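You operate a simulated robot arm through the tools that you are given. There is no shell and no other tool.

You are at the controls of a simulated robot arm. One attempt, no reset.

TASK
Open the square carton's loose flap, glue the middle of the inner panel and fold the flap down.
Fine: use the glue dauber and put it back. Set down upright: glue dauber. A coat counts when it lies all over at full strength: go over it till it gets no stronger.

It is judged by the outcome, as a careful person would: the job done as asked, and still so three seconds after it is handed in. It fails if anything else is knocked over, pushed out of place, dropped, spilled or broken. Flat cloth is picked up by pressing the open fingertips on it (5 to 10 N) and closing them slowly along it; thin cloth reads only 2 to 8 mm in the jaws.

THE ROBOT
A 6-joint arm with a two-finger parallel gripper, fixed in place. Base frame: the origin is at the foot of the arm, x ahead of it, y to its left, z up; the work surface is at about z = 800. Lengths are in mm, angles in rad, forces in N, time in s.
With the tool pointing down near the work surface it reaches from about 240 to 640 mm from the base axis. Its first joint turns from -1.152 to 1.152 rad. Payload 2.7 kg.
Tool frame: the origin (TCP) lies between the finger pads and is the grasp point; the fingertips stand 23 mm ahead of it; z points along the fingers, y is the line along which they close. The gripper opens to 94 mm. The fingers are 38 mm wide and 10 mm thick; the gripper's body (54 by 96 mm) begins 39 mm behind the TCP.
Orientation is that of the tool frame in the base frame, as [roll, pitch, yaw] about the fixed x, y, z axes, in that order (R = Rz(yaw) Ry(pitch) Rx(roll)). With the fingers straight down and closing along the base's y, the tool's x points along the base's -x, its y along +y and its z along -z.

THE INTERFACE
- The arm moves only by the tool step_arm. Its argument "plan" is a list of rows, each a list of 7 numbers: the turn, a rotation vector about the base's x, y, z in units of 120 degrees (1.0 is 120 degrees), then the shift along the base's x, y, z in units of 300 mm (1.0 is 300 mm), then the finger opening in mm, from 0 to 94. In form: [[rx, ry, rz, tx, ty, tz, gripper], ...]. A call has 1 to 20 rows; each row is the pose to reach, as a shift and turn from the pose commanded when the call began. A call with a number of a shift or a turn outside -1 to 1 is refused whole. Each row takes 0.2 s and may step no farther than 50 mm and 0.15 rad from the row before; otherwise, or with a gripper value out of range, the whole call is refused. Where a pose cannot be reached the arm comes as near as it can. A force on the tool above 40 N (or 10 N above the force at the start of the call, whichever is more), or a blocked arm, ends the call early, and 0.2 s more pass. The fingers move at their own pace (about 45 mm/s each) and stop on an object; they squeeze with about 30 N. The grip force told is the motor's: it shows also when the fingers shut on nothing. Time passes only in rows, and 0.2 s behind the last, so rows that repeat a pose let the fingers close. The reply holds the time, the measured pose of the TCP, the force on the tool along the base axes, the opening and the grip force, in the units named above and with some noise, with the torque about the TCP (base axes, N m) and any sound that the robot's microphone picked up, and new pictures: "views" is both (left out), scene, wrist or none.
- Cameras (640 x 400 px; columns grow to the right, rows downward): "scene" is fixed at [83.5, -432.1, 1407.8]; the picture's right is [0.78, -0.62, 0.00], its down [-0.28, -0.35, -0.89] and it looks along [0.55, 0.70, -0.45] (base axes); focal length 319 px, centre (320, 200). "wrist" rides on the gripper at [86, 16, -75] in the tool frame; the picture's right is [-0.18, 0.98, 0.00], its down [-0.58, -0.11, -0.81] and it looks along [-0.79, -0.15, 0.59] (tool axes); focal length 243 px, centre (320, 200). There is no depth. A picture from a camera that has moved, and an enlarged one, comes with that camera's place and axes in the base frame and with its lens. The place of the scene camera against the robot may be out by one fixed shift of up to 18 mm in any direction.
- inspect(camera, box): a new picture of the part [left, top, right, bottom] of that camera's present view, enlarged. No time passes.
- hand_in(): hands the job in; it is judged then, once.

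Places have to be worked out from the pictures, the camera data and where the tool is seen. Open the gripper and draw the arm clear of the work before you hand the job in, unless the task says otherwise.

The tools are called after "Request:" as a command line: name --pt "numbers of a row" for each row, then --argument value for the rest, lists and objects as JSON in quotes. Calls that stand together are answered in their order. step_arm: Moves the arm, as the interface text tells. Its arguments: {"type":"object","properties":{"plan":{"type":"array"},"views":{"type":"string","enum":["both","scene","wrist","none"]}},"required":["plan"]} The other tools are called the same way: inspect (camera, box) takes an enlarged picture of a part of a camera's view; hand_in () hands the job in.

At the start:

```text
time_s: 0.0
eef_pos: [359.3, 22.5, 1263.1]
ee_rot: [-3.141, 0.003, 3.141]
ft_force: [-0.3, 0.0, 0.6]
wrist_torque: [0.0, 0.03, -0.03]
finger_gap: 93.9
grasp_force: 0.0
```

scene: 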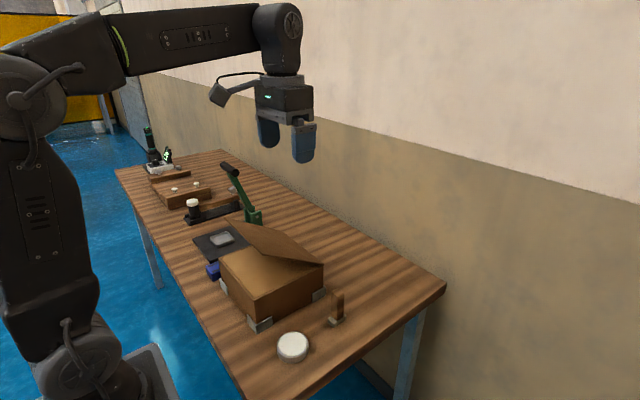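
wrist: 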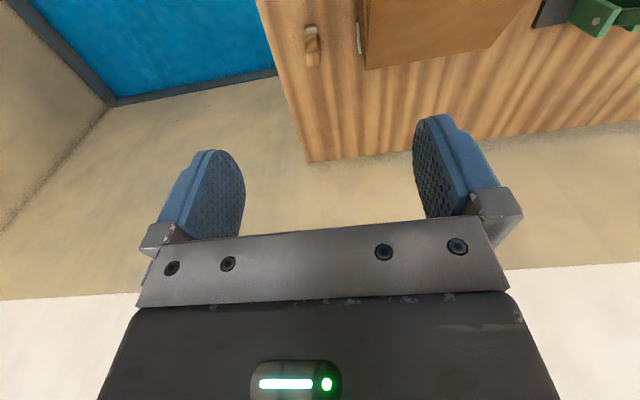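

I see a table with a carton, a white round pot, and various tools. I'll take enlarged pictures of the scene to find the carton's flap and the glue dauber.

Request:
inspect --camera "scene" --box '[180, 200, 380, 370]'

Request:
inspect --camera "scene" --box '[110, 110, 290, 260]'

Request:
inspect --camera "wrist" --box '[250, 0, 640, 180]'

```text
2.35 times, centred on (280, 285) of scene
camera zoom: at [83.5, -432.1, 1407.8], right [0.78, -0.62, 0.0], down [-0.28, -0.35, -0.89], along [0.55, 0.7, -0.45], focal length 750 px, centre (414, 0)
```

zoom: 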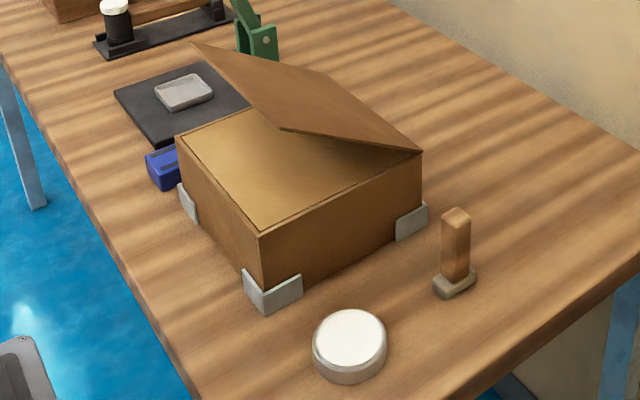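

```text
2.67 times, centred on (200, 185) of scene
camera zoom: at [83.5, -432.1, 1407.8], right [0.78, -0.62, 0.0], down [-0.28, -0.35, -0.89], along [0.55, 0.7, -0.45], focal length 850 px, centre (640, 240)
```

zoom: 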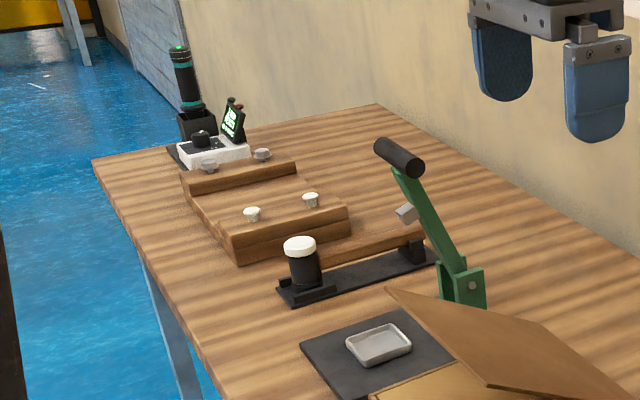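

```text
1.64 times, centred on (445, 90) of wrist
camera zoom: at [270.6, 40.6, 1338.8], right [0.18, 0.98, 0.0], down [0.58, -0.11, 0.81], along [0.79, -0.15, -0.59], focal length 398 px, centre (115, 380)
```

zoom: 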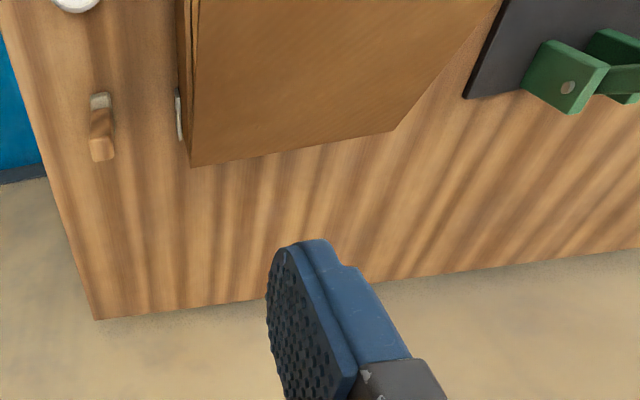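

I'll look closer at the wooden upright piece, the white disc, the black tray items and the carton.

Request:
inspect --camera "scene" --box '[260, 280, 360, 370]'

Request:
inspect --camera "scene" --box '[170, 180, 270, 260]'

Request:
inspect --camera "scene" --box '[130, 120, 230, 215]'

Request:
inspect --camera "scene" --box '[195, 210, 335, 330]'

```text
4.44 times, centred on (310, 325) of scene
camera zoom: at [83.5, -432.1, 1407.8], right [0.78, -0.62, 0.0], down [-0.28, -0.35, -0.89], along [0.55, 0.7, -0.45], focal length 1417 px, centre (364, -356)
```

zoom: 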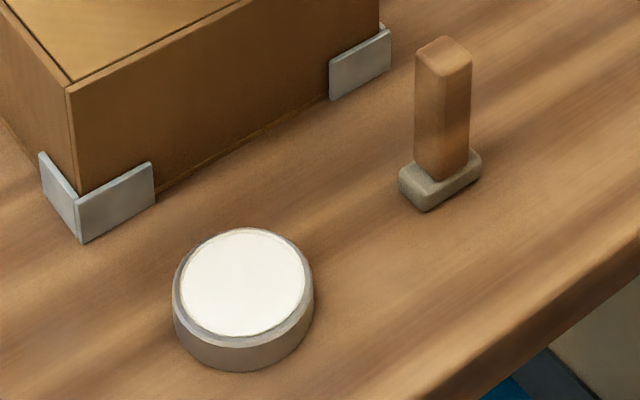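

```text
5.00 times, centred on (220, 220) of scene
camera zoom: at [83.5, -432.1, 1407.8], right [0.78, -0.62, 0.0], down [-0.28, -0.35, -0.89], along [0.55, 0.7, -0.45], focal length 1594 px, centre (820, 100)
```

zoom: 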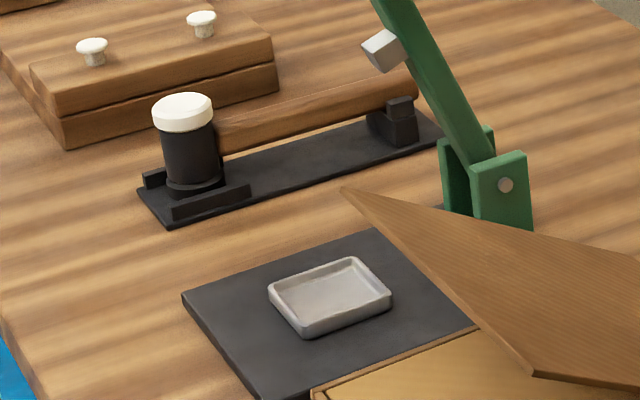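

```text
4.21 times, centred on (180, 168) of scene
camera zoom: at [83.5, -432.1, 1407.8], right [0.78, -0.62, 0.0], down [-0.28, -0.35, -0.89], along [0.55, 0.7, -0.45], focal length 1342 px, centre (910, 337)
```

zoom: 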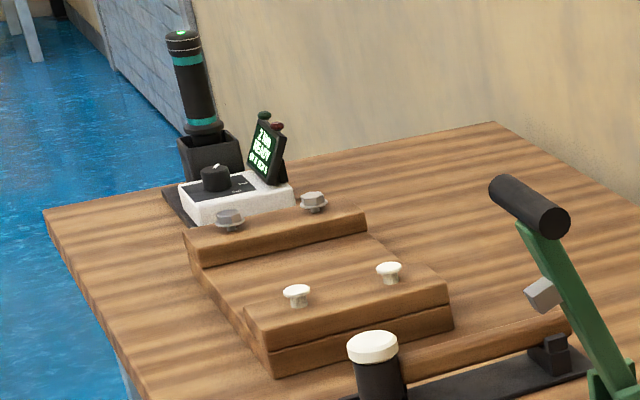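

```text
3.33 times, centred on (265, 270) of scene
camera zoom: at [83.5, -432.1, 1407.8], right [0.78, -0.62, 0.0], down [-0.28, -0.35, -0.89], along [0.55, 0.7, -0.45], focal length 1063 px, centre (503, -33)
```

zoom: 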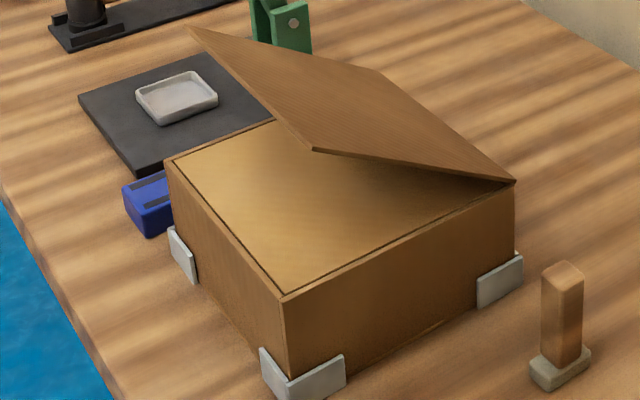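

The dauber appears to be the wooden handle with the grey pad standing at about (458, -21). The white round dish at about (327, -23) looks like the glue. The carton top is at about x 290–487, y 68–262, z≈900, with its flap hinged on the far edge (x≈487) and ajar about 33°. I'll move to a spot in front of the flap to look with the wrist camera.

Request:
step_arm --pt "0 0 0 -0.03 0.06 -0.06 94" --pt "0 0 0 -0.08 0.15 -0.16 94" --pt "0 0 0 -0.14 0.24 -0.27 94" --pt "0 0 0 -0.2 0.33 -0.38 94" --pt "0 0 0 -0.25 0.41 -0.48 94" --pt "0 0 0 -0.29 0.46 -0.55 94" --pt "0 0 0 -0.297 0.475 -0.58 94" --pt "0 0 0 -0.297 0.475 -0.58 94"

```text
time_s: 1.8
eef_pos: [268.1, 165.3, 1087.6]
ee_rot: [3.141, 0.002, -3.14]
ft_force: [0.6, 0.1, 0.0]
wrist_torque: [0.0, 0.03, -0.03]
finger_gap: 93.8
grasp_force: 0.2
camera wrist: at [181.2, 183.7, 1163.9], right [0.18, 0.98, 0.0], down [0.58, -0.11, 0.81], along [0.79, -0.15, -0.59], focal length 243 px, centre (320, 200)
```

scene: 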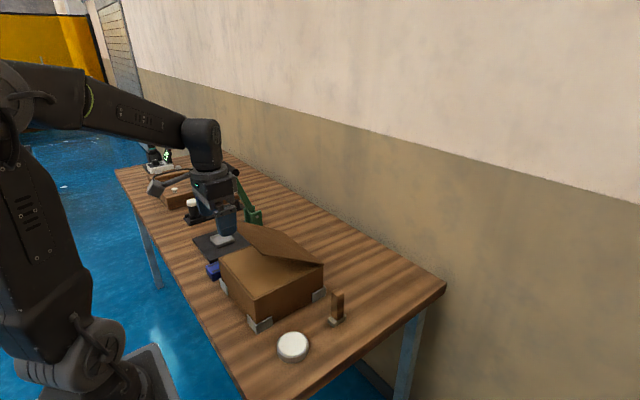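
wrist: 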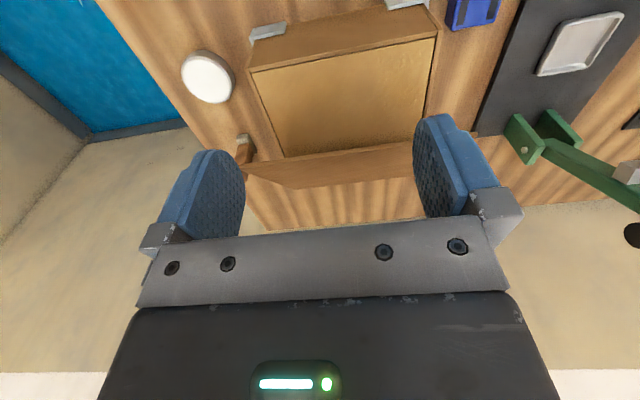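

The carton, inner panel and flap are now well seen from in front; I'll enlarge to measure the corners.

Request:
inspect --camera "wrist" --box '[170, 0, 490, 240]'

Request:
inspect --camera "wrist" --box '[170, 30, 290, 120]'

Request:
inspect --camera "scene" --box '[180, 200, 380, 370]'

```text
1.67 times, centred on (330, 120) of wrist
camera zoom: at [181.2, 183.7, 1163.9], right [0.18, 0.98, 0.0], down [0.58, -0.11, 0.81], along [0.79, -0.15, -0.59], focal length 404 px, centre (303, 333)
```

zoom: 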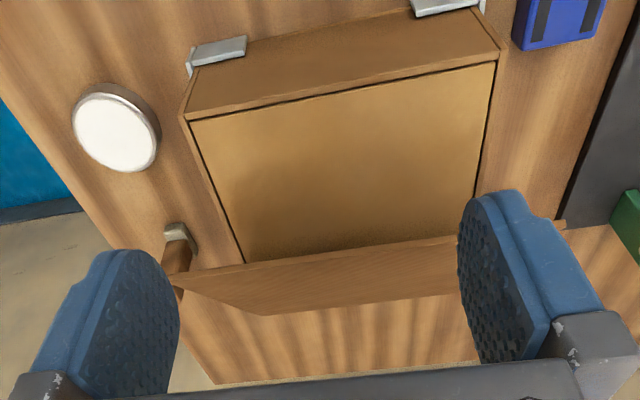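

```text
4.44 times, centred on (230, 75) of wrist
camera zoom: at [181.2, 183.7, 1163.9], right [0.18, 0.98, 0.0], down [0.58, -0.11, 0.81], along [0.79, -0.15, -0.59], focal length 1078 px, centre (720, 756)
```

zoom: 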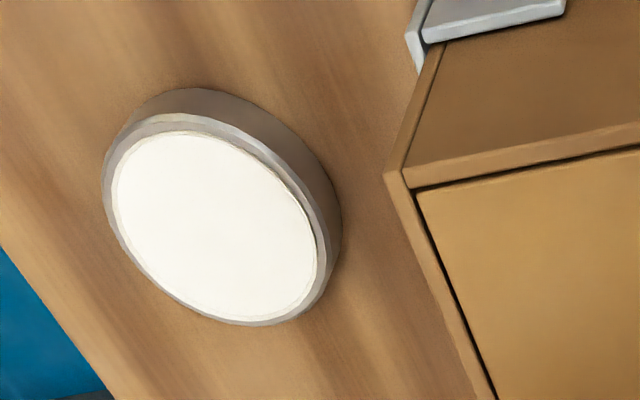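

```text
2.35 times, centred on (280, 285) of scene
camera zoom: at [83.5, -432.1, 1407.8], right [0.78, -0.62, 0.0], down [-0.28, -0.35, -0.89], along [0.55, 0.7, -0.45], focal length 750 px, centre (414, 0)
```

zoom: 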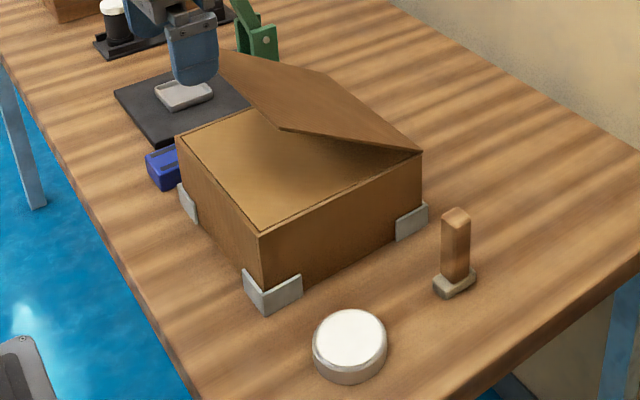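

The wrist view puts the carton top at about z 895, x 293–490, y 85–275. The flap's free edge is at about x 320, z 1010, so the scene camera is off by roughly (-3, +13). I'll lower the fingers in front of the free edge, with the tips about 25 mm below it.

Request:
step_arm --pt "0 0 0 -0.005 0.03 -0.08 94" --pt "0 0 0 -0.01 0.05 -0.16 94" --pt "0 0 0 -0.01 0.05 -0.23 94" --pt "0 0 0 -0.01 0.05 -0.265 94" --pt "0 0 0 -0.01 0.05 -0.265 94"

```text
time_s: 3.0
eef_pos: [266.4, 179.3, 1009.9]
ee_rot: [-3.141, 0.0, -3.141]
ft_force: [0.9, 0.1, -0.1]
wrist_torque: [0.01, -0.01, 0.0]
finger_gap: 94.1
grasp_force: 0.1
camera wrist: at [178.7, 197.1, 1084.7], right [0.18, 0.98, 0.0], down [0.58, -0.11, 0.81], along [0.79, -0.15, -0.59], focal length 243 px, centre (320, 200)
```

scene: 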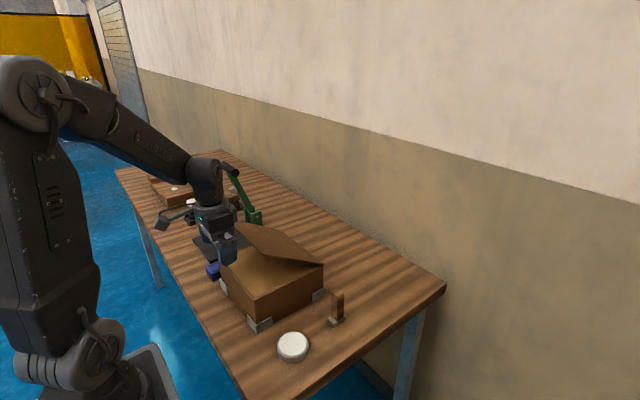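
wrist: 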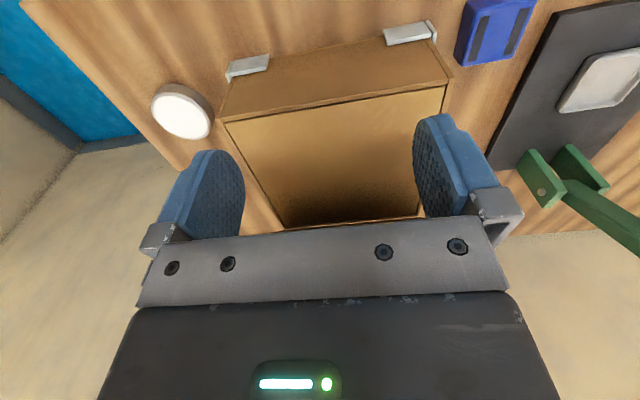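

Request:
inspect --camera "scene" --box '[180, 180, 340, 300]'

Request:
inspect --camera "wrist" --box '[140, 60, 540, 260]'

```text
3.33 times, centred on (260, 240) of scene
camera zoom: at [83.5, -432.1, 1407.8], right [0.78, -0.62, 0.0], down [-0.28, -0.35, -0.89], along [0.55, 0.7, -0.45], focal length 1063 px, centre (520, 67)
```

zoom: 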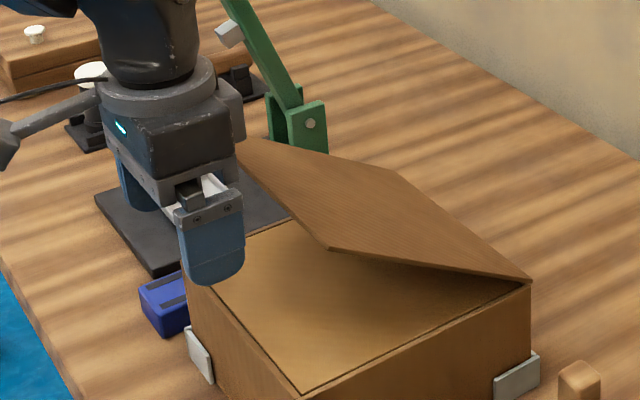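

```text
1.60 times, centred on (340, 160) of wrist
camera zoom: at [178.7, 197.1, 1084.7], right [0.18, 0.98, 0.0], down [0.58, -0.11, 0.81], along [0.79, -0.15, -0.59], focal length 388 px, centre (288, 264)
```

zoom: 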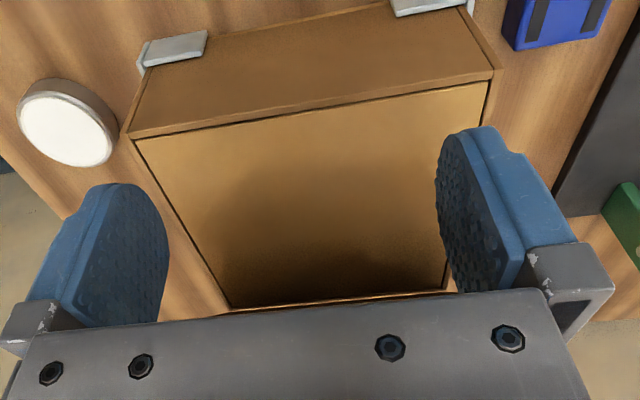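

Triangulating both wrist views gives the carton at about x 293–494, y 82–279, top z≈895, so it is 200 mm square. I'll push the free edge gently along its arc to about 60° and watch the force and the flap.

Request:
step_arm --pt "0 0 0 0.05 0 -0.01 94" --pt "0 0 0 0.1 0 -0.015 94" --pt "0 0 0 0.14 0 -0.015 94" --pt "0 0 0 0.183 0 0.04 94" --pt "0 0 0 0.222 0 0.081 94" --pt "0 0 0 0.265 0 0.121 94" --pt "0 0 0 0.311 0 0.158 94" --pt "0 0 0 0.36 0 0.188 94" --pt "0 0 0 0.36 0 0.188 94"

```text
time_s: 5.0
eef_pos: [374.6, 180.2, 1066.2]
ee_rot: [-3.14, 0.003, 3.141]
ft_force: [-0.5, -0.8, 0.4]
wrist_torque: [-0.01, 0.0, 0.0]
finger_gap: 94.4
grasp_force: 0.0
camera wrist: at [287.0, 198.0, 1142.2], right [0.18, 0.98, 0.0], down [0.58, -0.11, 0.81], along [0.79, -0.15, -0.59], focal length 243 px, centre (320, 200)
```

scene: 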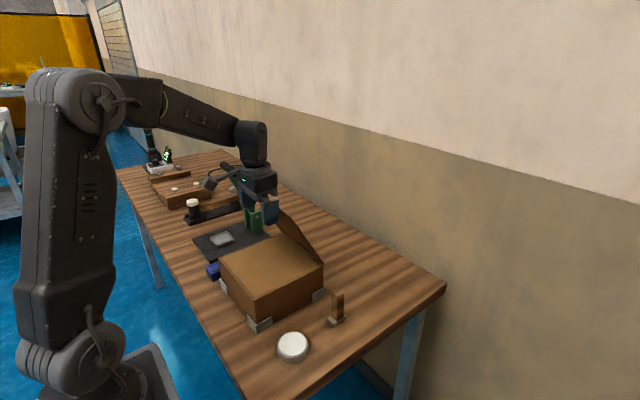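
wrist: 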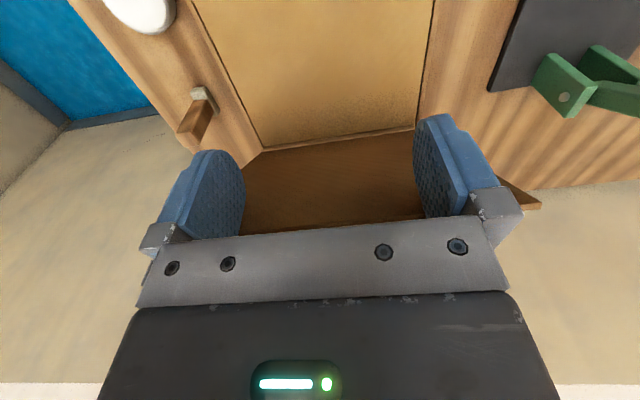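

The flap follows with almost no force. I'll back off 30 mm to see whether it stays open by itself or springs back.

Request:
step_arm --pt "0 0 0 -0.05 0 0 94" --pt "0 0 0 -0.1 0 0 94" --pt "0 0 0 -0.1 0 0 94"

Request:
inspect --camera "scene" --box '[180, 180, 340, 300]'

```text
time_s: 5.8
eef_pos: [344.5, 180.5, 1067.9]
ee_rot: [3.141, 0.001, -3.141]
ft_force: [-0.6, -0.8, -0.2]
wrist_torque: [0.02, 0.0, 0.0]
finger_gap: 93.9
grasp_force: 0.0
camera wrist: at [256.9, 198.1, 1142.6], right [0.18, 0.98, 0.0], down [0.58, -0.11, 0.81], along [0.79, -0.15, -0.59], focal length 243 px, centre (320, 200)
```

scene: 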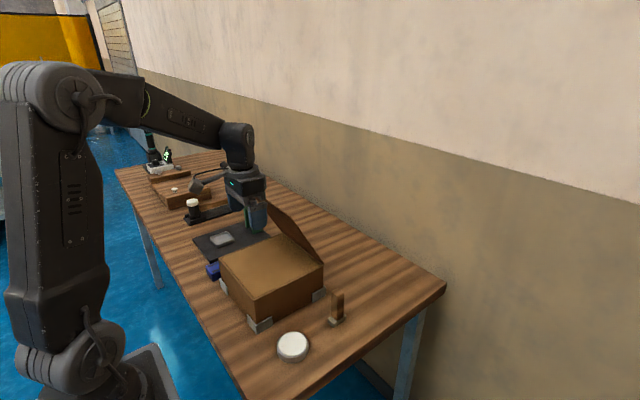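
wrist: 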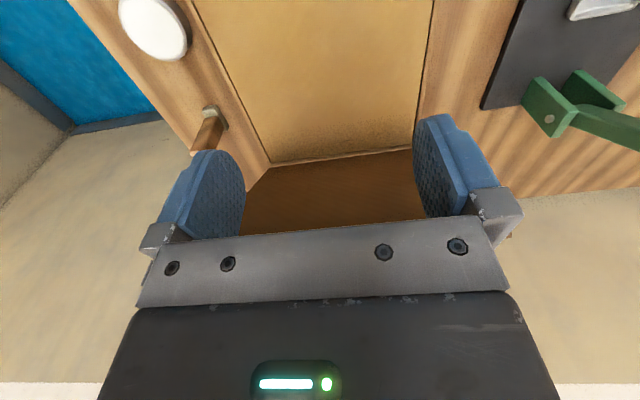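

```text
3.33 times, centred on (260, 240) of scene
camera zoom: at [83.5, -432.1, 1407.8], right [0.78, -0.62, 0.0], down [-0.28, -0.35, -0.89], along [0.55, 0.7, -0.45], focal length 1063 px, centre (520, 67)
```

zoom: 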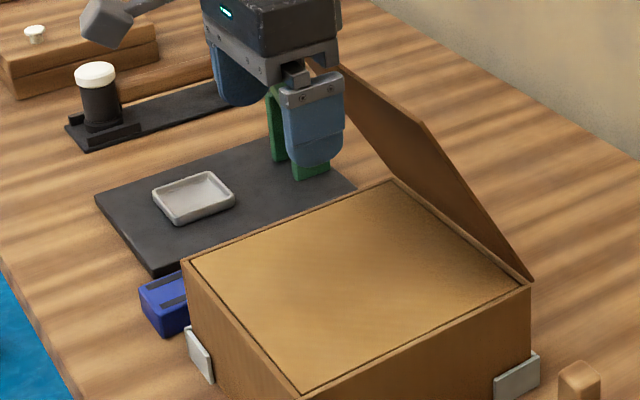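

The hinge has friction and holds where it is left, now about 60°. I'll push it on to about 103° so the gripper has room over the panel, then back off.

Request:
step_arm --pt "0 0 0 0.05 0 0 94" --pt "0 0 0 0.1 0 0 94" --pt "0 0 0 0.151 0 0.027 94" --pt "0 0 0 0.205 0 0.05 94" --pt "0 0 0 0.26 0 0.067 94" --pt "0 0 0 0.317 0 0.08 94" --pt "0 0 0 0.375 0 0.087 94" --pt "0 0 0 0.433 0 0.09 94" --pt "0 0 0 0.49 0 0.087 94" --pt "0 0 0 0.548 0 0.08 94" --pt "0 0 0 0.595 0 0.067 94" --pt "0 0 0 0.595 0 0.067 94"

Request:
inspect --camera "scene" --box '[180, 160, 380, 310]'

```text
time_s: 8.4
eef_pos: [520.2, 180.0, 1086.1]
ee_rot: [3.14, 0.001, 3.141]
ft_force: [-0.1, 0.3, 0.6]
wrist_torque: [-0.01, -0.02, 0.0]
finger_gap: 93.8
grasp_force: 0.0
camera wrist: at [433.5, 197.3, 1162.2], right [0.18, 0.98, 0.0], down [0.58, -0.11, 0.81], along [0.79, -0.15, -0.59], focal length 243 px, centre (320, 200)
```

scene: 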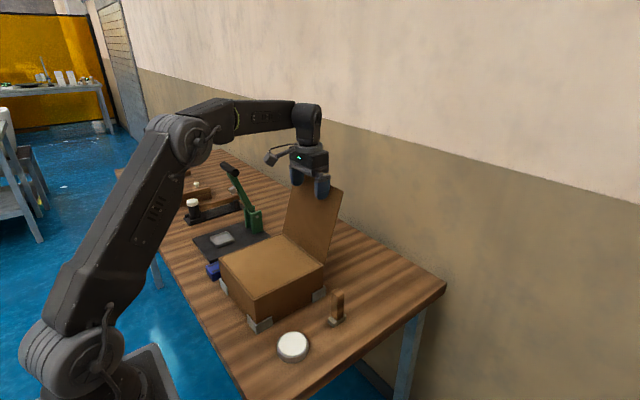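
wrist: 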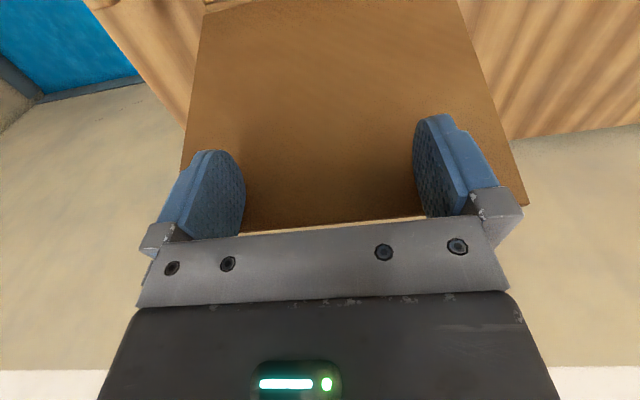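

```text
2.67 times, centred on (280, 235) of scene
camera zoom: at [83.5, -432.1, 1407.8], right [0.78, -0.62, 0.0], down [-0.28, -0.35, -0.89], along [0.55, 0.7, -0.45], focal length 850 px, centre (427, 107)
```

zoom: 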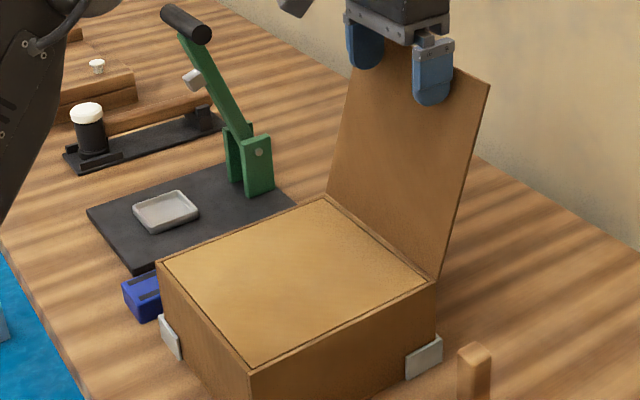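

The flap is open to about 103° and the inner panel is fully exposed. I'll back away from the flap and hover short of the dauber to measure it with the wrist camera.

Request:
step_arm --pt "0 0 0 -0.133 0 0 94" --pt "0 0 0 -0.28 0 0 94" --pt "0 0 0 -0.413 0 0 94" --pt "0 0 0 -0.433 -0.147 -0.02 94" --pt "0 0 0 -0.433 -0.28 -0.067 94" --pt "0 0 0 -0.433 -0.413 -0.14 94" --pt "0 0 0 -0.433 -0.533 -0.233 94" --pt "0 0 0 -0.433 -0.617 -0.333 94" --pt "0 0 0 -0.433 -0.633 -0.42 94" --pt "0 0 0 -0.433 -0.633 -0.42 94"

Request:
inspect --camera "wrist" --box '[220, 60, 440, 220]'

Request:
inspect --camera "scene" --box '[200, 180, 360, 330]'

```text
time_s: 10.6
eef_pos: [391.3, -7.8, 961.2]
ee_rot: [-3.142, 0.002, -3.141]
ft_force: [0.6, 0.0, -0.5]
wrist_torque: [-0.02, -0.01, 0.0]
finger_gap: 93.9
grasp_force: 0.1
camera wrist: at [303.4, 8.9, 1037.0], right [0.18, 0.98, 0.0], down [0.58, -0.11, 0.81], along [0.79, -0.15, -0.59], focal length 243 px, centre (320, 200)
```

scene: 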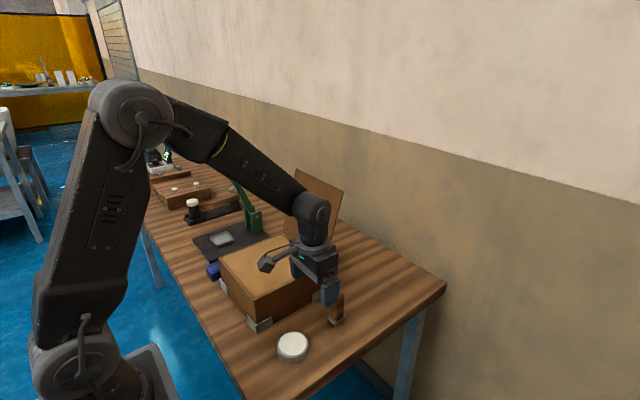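
wrist: 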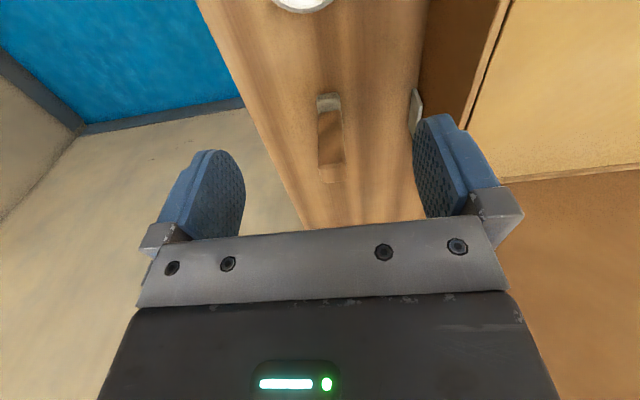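

```text
2.50 times, centred on (330, 140) of wrist
camera zoom: at [303.4, 8.9, 1037.0], right [0.18, 0.98, 0.0], down [0.58, -0.11, 0.81], along [0.79, -0.15, -0.59], focal length 606 px, centre (295, 350)
```

zoom: 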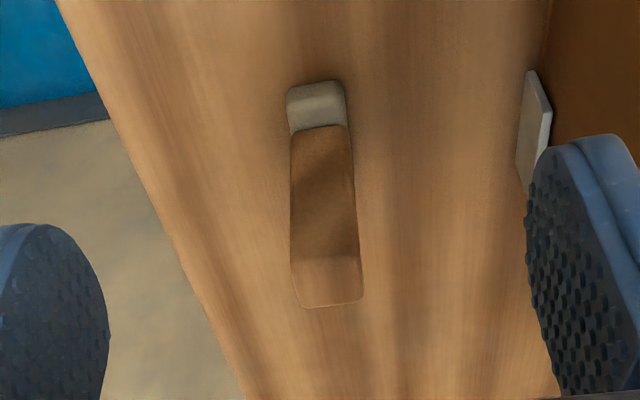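

```text
2.67 times, centred on (280, 255) of scene
camera zoom: at [83.5, -432.1, 1407.8], right [0.78, -0.62, 0.0], down [-0.28, -0.35, -0.89], along [0.55, 0.7, -0.45], focal length 850 px, centre (427, 53)
```

zoom: 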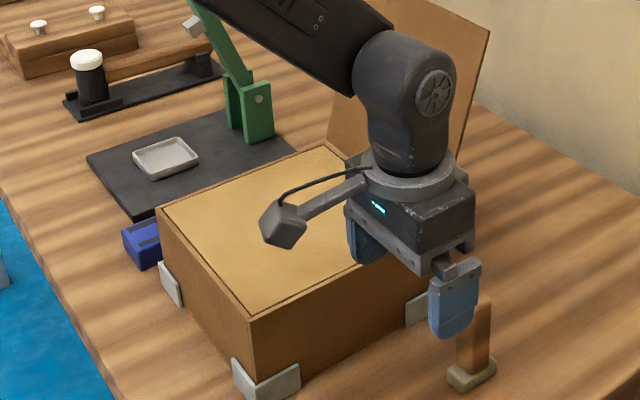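

From the wrist view the dauber's foot is about x 442–478, y -20–2. The handle is 22 mm square, centred at about (460, -9), with its top at z≈891. I'll go over it with open fingers and lower to the handle.

Request:
step_arm --pt "0 0 0 0.083 0 0 94" --pt "0 0 0 0.167 0 0 94" --pt "0 0 0 0.227 -0.004 0 94" --pt "0 0 0 0.227 -0.004 -0.1 94" --pt "0 0 0 0.227 -0.004 -0.2 94" --pt "0 0 0 0.227 -0.004 -0.283 94" --pt "0 0 0 0.227 -0.004 -0.34 94" --pt "0 0 0 0.227 -0.004 -0.34 94"

Request:
inspect --camera "wrist" --box '[190, 80, 470, 260]'

Request:
inspect --camera "scene" --box '[280, 230, 400, 350]'

```text
time_s: 12.4
eef_pos: [460.9, -7.6, 858.2]
ee_rot: [-3.141, 0.003, -3.141]
ft_force: [1.1, 0.4, 0.1]
wrist_torque: [0.02, 0.01, -0.01]
finger_gap: 94.0
grasp_force: 0.1
camera wrist: at [373.1, 9.6, 934.3], right [0.18, 0.98, 0.0], down [0.58, -0.11, 0.81], along [0.79, -0.15, -0.59], focal length 243 px, centre (320, 200)
```

scene: 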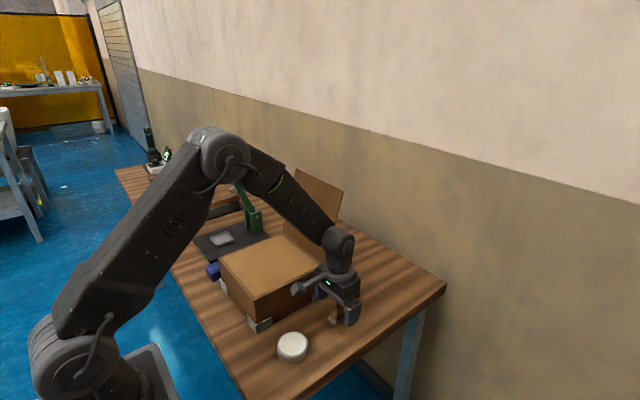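
wrist: 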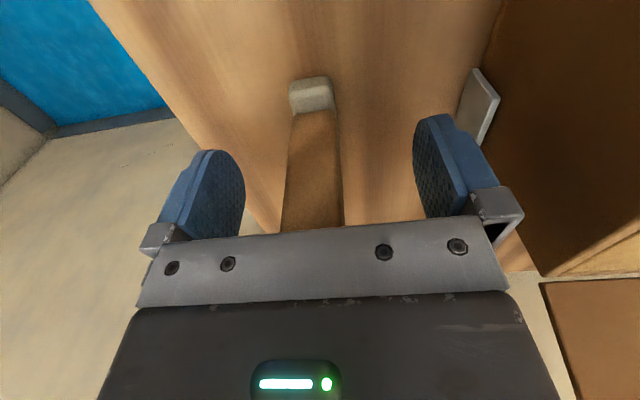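

```text
2.22 times, centred on (330, 170) of wrist
camera zoom: at [373.1, 9.6, 934.3], right [0.18, 0.98, 0.0], down [0.58, -0.11, 0.81], along [0.79, -0.15, -0.59], focal length 539 px, centre (298, 267)
```

zoom: 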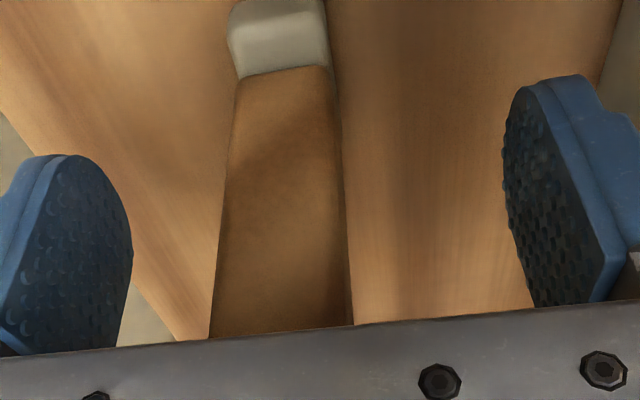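

```text
3.33 times, centred on (340, 290) of scene
camera zoom: at [83.5, -432.1, 1407.8], right [0.78, -0.62, 0.0], down [-0.28, -0.35, -0.89], along [0.55, 0.7, -0.45], focal length 1063 px, centre (253, -100)
```

zoom: 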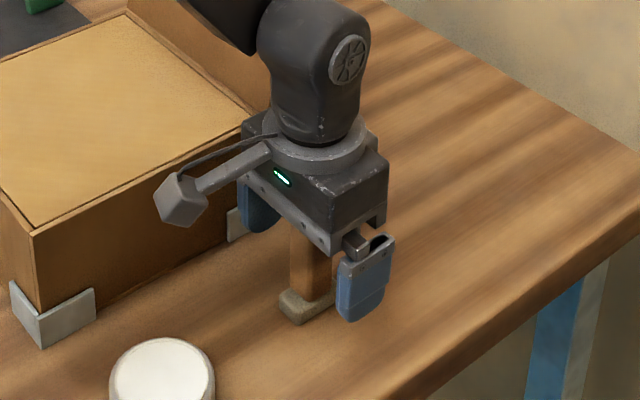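

The handle is centred between the fingers (about 1 mm off in y, handle centre ≈ (461, -9)), and the tips are clear of the foot. I'll close on it gradually.

Request:
step_arm --pt "0 0 0 0.002 -0.004 0 60" --pt "0 0 0 0.002 -0.004 0 40" --pt "0 0 0 0.002 -0.004 0 30" --pt "0 0 0 0.002 -0.004 0 24" --pt "0 0 0 0.002 -0.004 0 20" --pt "0 0 0 0.002 -0.004 0 14" --pt "0 0 0 0.002 -0.004 0 8" --pt "0 0 0 0.002 -0.004 0 8"

Request:
inspect --camera "wrist" --box '[190, 60, 470, 260]'

```text
time_s: 14.2
eef_pos: [460.9, -9.9, 859.7]
ee_rot: [3.141, 0.0, 3.141]
ft_force: [-0.4, -0.1, 0.3]
wrist_torque: [-0.04, 0.0, -0.06]
finger_gap: 23.9
grasp_force: 30.0
camera wrist: at [373.8, 8.0, 934.9], right [0.18, 0.98, 0.0], down [0.58, -0.11, 0.81], along [0.79, -0.15, -0.59], focal length 243 px, centre (320, 200)
```

scene: 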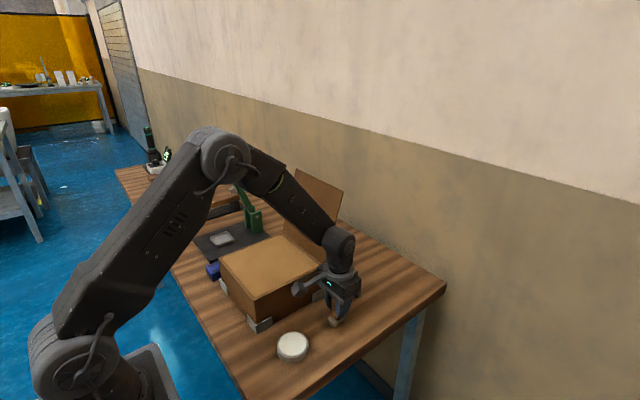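
wrist: 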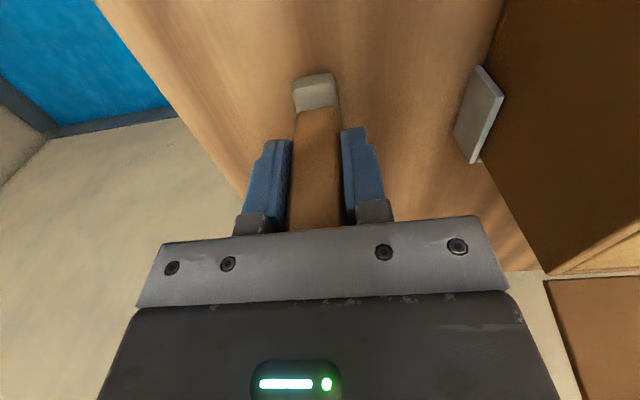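

```text
2.00 times, centred on (330, 160) of wrist
camera zoom: at [373.8, 8.0, 934.9], right [0.18, 0.98, 0.0], down [0.58, -0.11, 0.81], along [0.79, -0.15, -0.59], focal length 485 px, centre (300, 280)
```

zoom: 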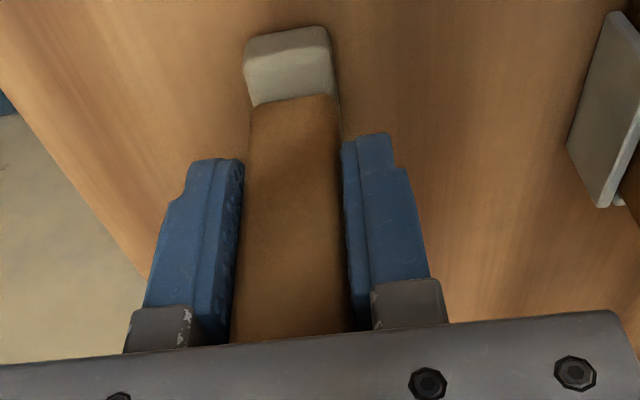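

The dauber is held (gap 23.9 mm, grip 30 N). I'll lift it straight up and carry it above the white dish at about (325, -8) to look more closely.

Request:
step_arm --pt "0 0 0 0 0 0.03 8" --pt "0 0 0 0 0 0.1 8" --pt "0 0 0 0 0 0.2 8" --pt "0 0 0 0 0 0.283 8" --pt "0 0 0 -0.14 0 0.283 8" --pt "0 0 0 -0.28 0 0.283 8" --pt "0 0 0 -0.4 0.003 0.283 8" --pt "0 0 0 -0.452 0.003 0.283 8" --pt "0 0 0 -0.452 0.003 0.283 8"

Request:
inspect --camera "wrist" --box '[200, 0, 460, 200]'

Request:
inspect --camera "scene" --box '[230, 260, 370, 380]'

```text
time_s: 16.2
eef_pos: [325.8, -9.5, 944.2]
ee_rot: [3.141, 0.001, -3.141]
ft_force: [0.9, -0.3, -1.6]
wrist_torque: [0.02, -0.01, 0.0]
finger_gap: 23.9
grasp_force: 30.0
camera wrist: at [237.5, 8.9, 1019.4], right [0.18, 0.98, 0.0], down [0.58, -0.11, 0.81], along [0.79, -0.15, -0.59], focal length 243 px, centre (320, 200)
```

scene: 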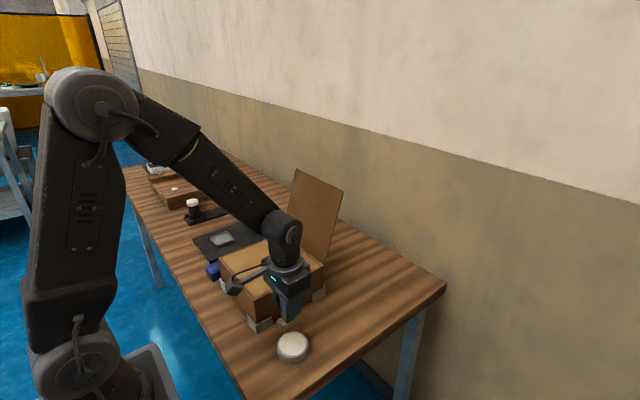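
wrist: 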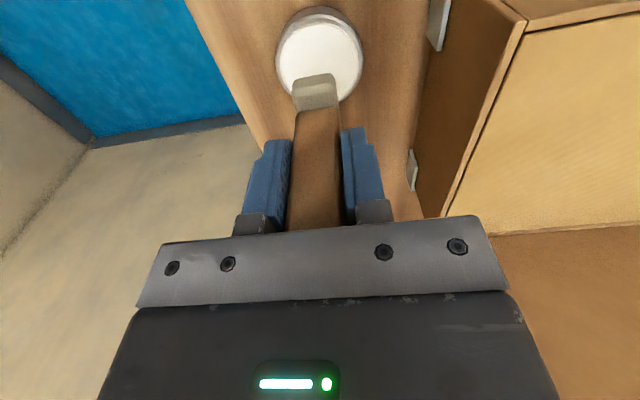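

```text
2.00 times, centred on (330, 100) of wrist
camera zoom: at [237.5, 8.9, 1019.4], right [0.18, 0.98, 0.0], down [0.58, -0.11, 0.81], along [0.79, -0.15, -0.59], focal length 485 px, centre (300, 400)
```

zoom: 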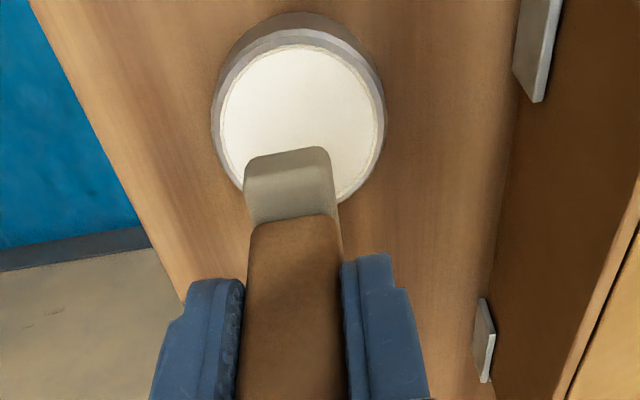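

```text
3.33 times, centred on (300, 320) of scene
camera zoom: at [83.5, -432.1, 1407.8], right [0.78, -0.62, 0.0], down [-0.28, -0.35, -0.89], along [0.55, 0.7, -0.45], focal length 1063 px, centre (387, -200)
```

zoom: 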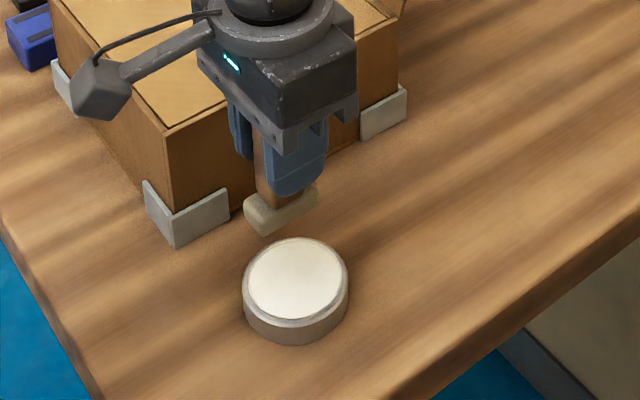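

The dish is centred at about (325.5, -7.6), with its rim at z≈818–822 and its inside about 58 mm across. The pad hangs right over it, so I'll lower until the pad is just above the glue, then touch gently.

Request:
step_arm --pt "0 0 0 0 0.005 -0.07 8" --pt "0 0 0 0 0.005 -0.14 8" --pt "0 0 0 0 0.005 -0.19 8" --pt "0 0 0 0 0.005 -0.205 8" --pt "0 0 0 0 0.005 -0.205 8"

Request:
inspect --camera "wrist" --box '[200, 0, 460, 200]'

Request:
inspect --camera "scene" --box '[230, 260, 370, 380]'

```text
time_s: 17.4
eef_pos: [326.9, -9.0, 881.6]
ee_rot: [3.142, 0.003, -3.141]
ft_force: [-1.5, -0.5, -0.7]
wrist_torque: [0.04, -0.02, 0.0]
finger_gap: 23.4
grasp_force: 29.7
camera wrist: at [239.2, 7.9, 957.6], right [0.18, 0.98, 0.0], down [0.58, -0.11, 0.81], along [0.79, -0.15, -0.59], focal length 243 px, centre (320, 200)
```

scene: 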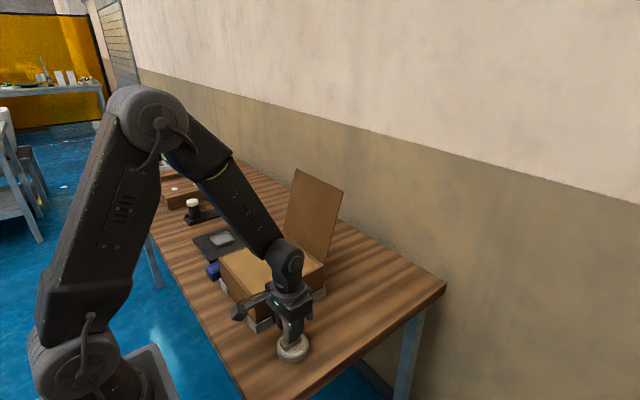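
wrist: 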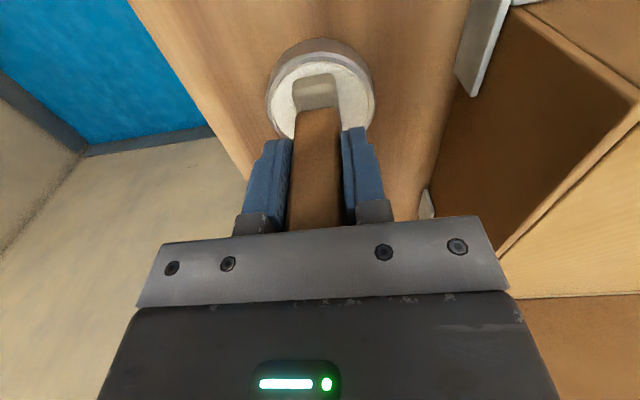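

```text
2.00 times, centred on (330, 100) of wrist
camera zoom: at [239.2, 7.9, 957.6], right [0.18, 0.98, 0.0], down [0.58, -0.11, 0.81], along [0.79, -0.15, -0.59], focal length 485 px, centre (300, 400)
```

zoom: 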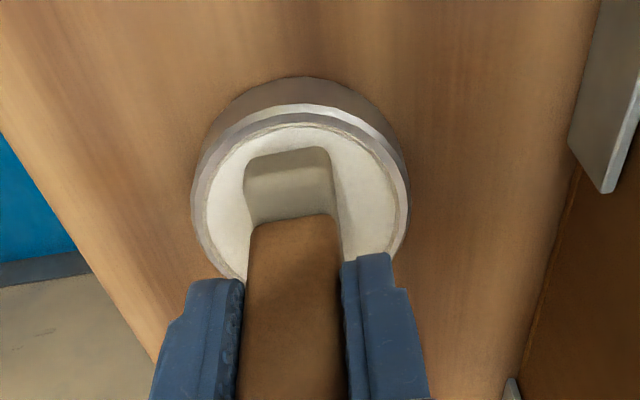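

```text
3.33 times, centred on (300, 320) of scene
camera zoom: at [83.5, -432.1, 1407.8], right [0.78, -0.62, 0.0], down [-0.28, -0.35, -0.89], along [0.55, 0.7, -0.45], focal length 1063 px, centre (387, -200)
```

zoom: 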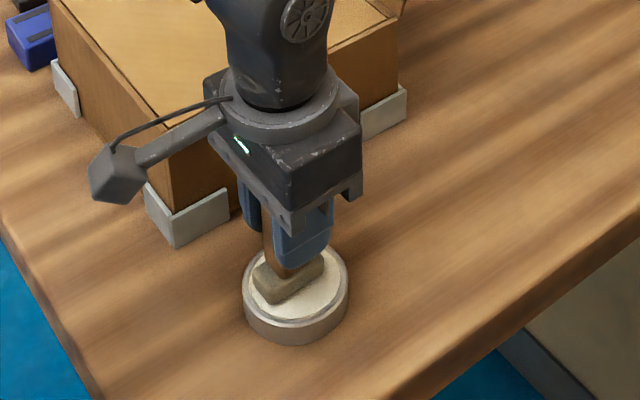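

The pad sits inside the dish outline, just above the glue. I'll lower it in small steps and watch the vertical force.

Request:
step_arm --pt "0 0 0 0 0.002 -0.007 8" --pt "0 0 0 0 0.002 -0.013 8" --pt "0 0 0 0 0.002 -0.02 8" --pt "0 0 0 0 0.002 -0.02 8" --views "none"

```text
time_s: 18.4
eef_pos: [326.3, -8.5, 876.8]
ee_rot: [3.14, 0.005, 3.14]
ft_force: [0.1, 2.5, 20.3]
wrist_torque: [0.1, -0.15, -0.07]
finger_gap: 23.7
grasp_force: 29.6
```

The pad is pressed on the glue surface at about z 818, reading 20 N. I'll ease off a little, hold, then lift and look at the pad.

Request:
step_arm --pt "0 0 0 0 0 0.003 8" --pt "0 0 0 0 0 0.003 8" --pt "0 0 0 0 0 0.003 8" --pt "0 0 0 0 0 0.003 8" --views "none"

Request:
step_arm --pt "0 0 0 0 0 0.03 8" --pt "0 0 0 0 0 0.1 8" --pt "0 0 0 0 0 0.2 8" --pt "0 0 0 0 0 0.2 8"

Request:
inspect --camera "wrist" --box '[200, 0, 460, 200]'

Request:
inspect --camera "scene" --box '[230, 260, 370, 380]'

```text
time_s: 19.4
eef_pos: [326.2, -9.4, 876.9]
ee_rot: [3.142, 0.0, -3.141]
ft_force: [3.3, 0.0, 8.2]
wrist_torque: [-0.04, -0.37, -0.04]
finger_gap: 23.5
grasp_force: 30.6
```

```text
time_s: 20.4
eef_pos: [326.2, -8.4, 938.4]
ee_rot: [-3.139, 0.0, 3.14]
ft_force: [-0.4, -0.1, -1.2]
wrist_torque: [0.04, 0.0, 0.03]
finger_gap: 23.9
grasp_force: 30.1
camera wrist: at [238.2, 9.0, 1014.6], right [0.18, 0.98, 0.0], down [0.58, -0.11, 0.81], along [0.79, -0.15, -0.59], focal length 243 px, centre (320, 200)
```

scene: 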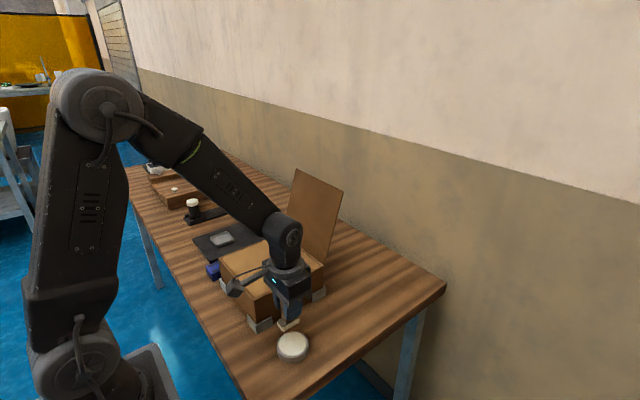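
wrist: 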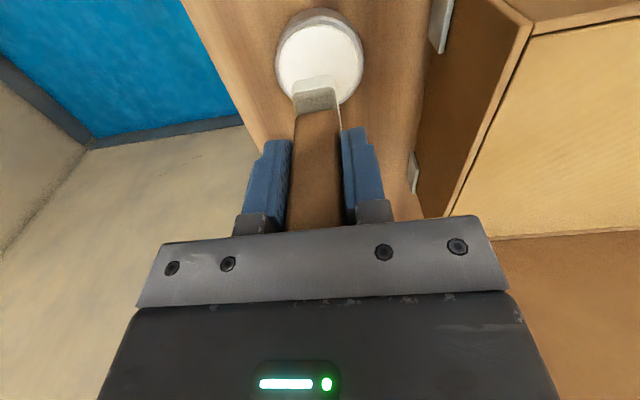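

```text
2.00 times, centred on (330, 100) of wrist
camera zoom: at [238.2, 9.0, 1014.6], right [0.18, 0.98, 0.0], down [0.58, -0.11, 0.81], along [0.79, -0.15, -0.59], focal length 485 px, centre (300, 400)
```

zoom: 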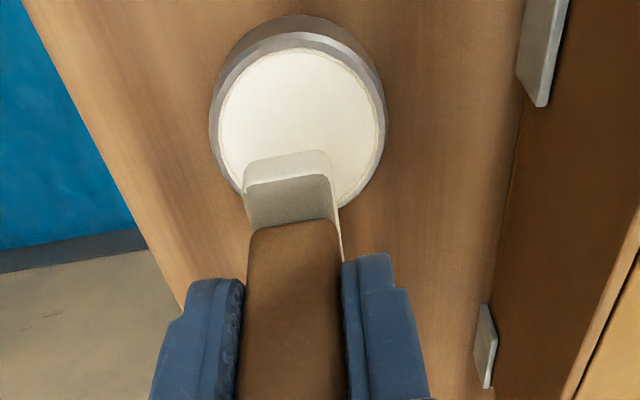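

```text
3.33 times, centred on (300, 320) of scene
camera zoom: at [83.5, -432.1, 1407.8], right [0.78, -0.62, 0.0], down [-0.28, -0.35, -0.89], along [0.55, 0.7, -0.45], focal length 1063 px, centre (387, -200)
```

zoom: 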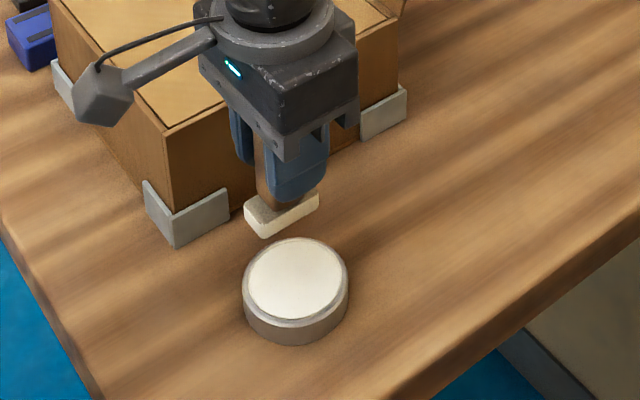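

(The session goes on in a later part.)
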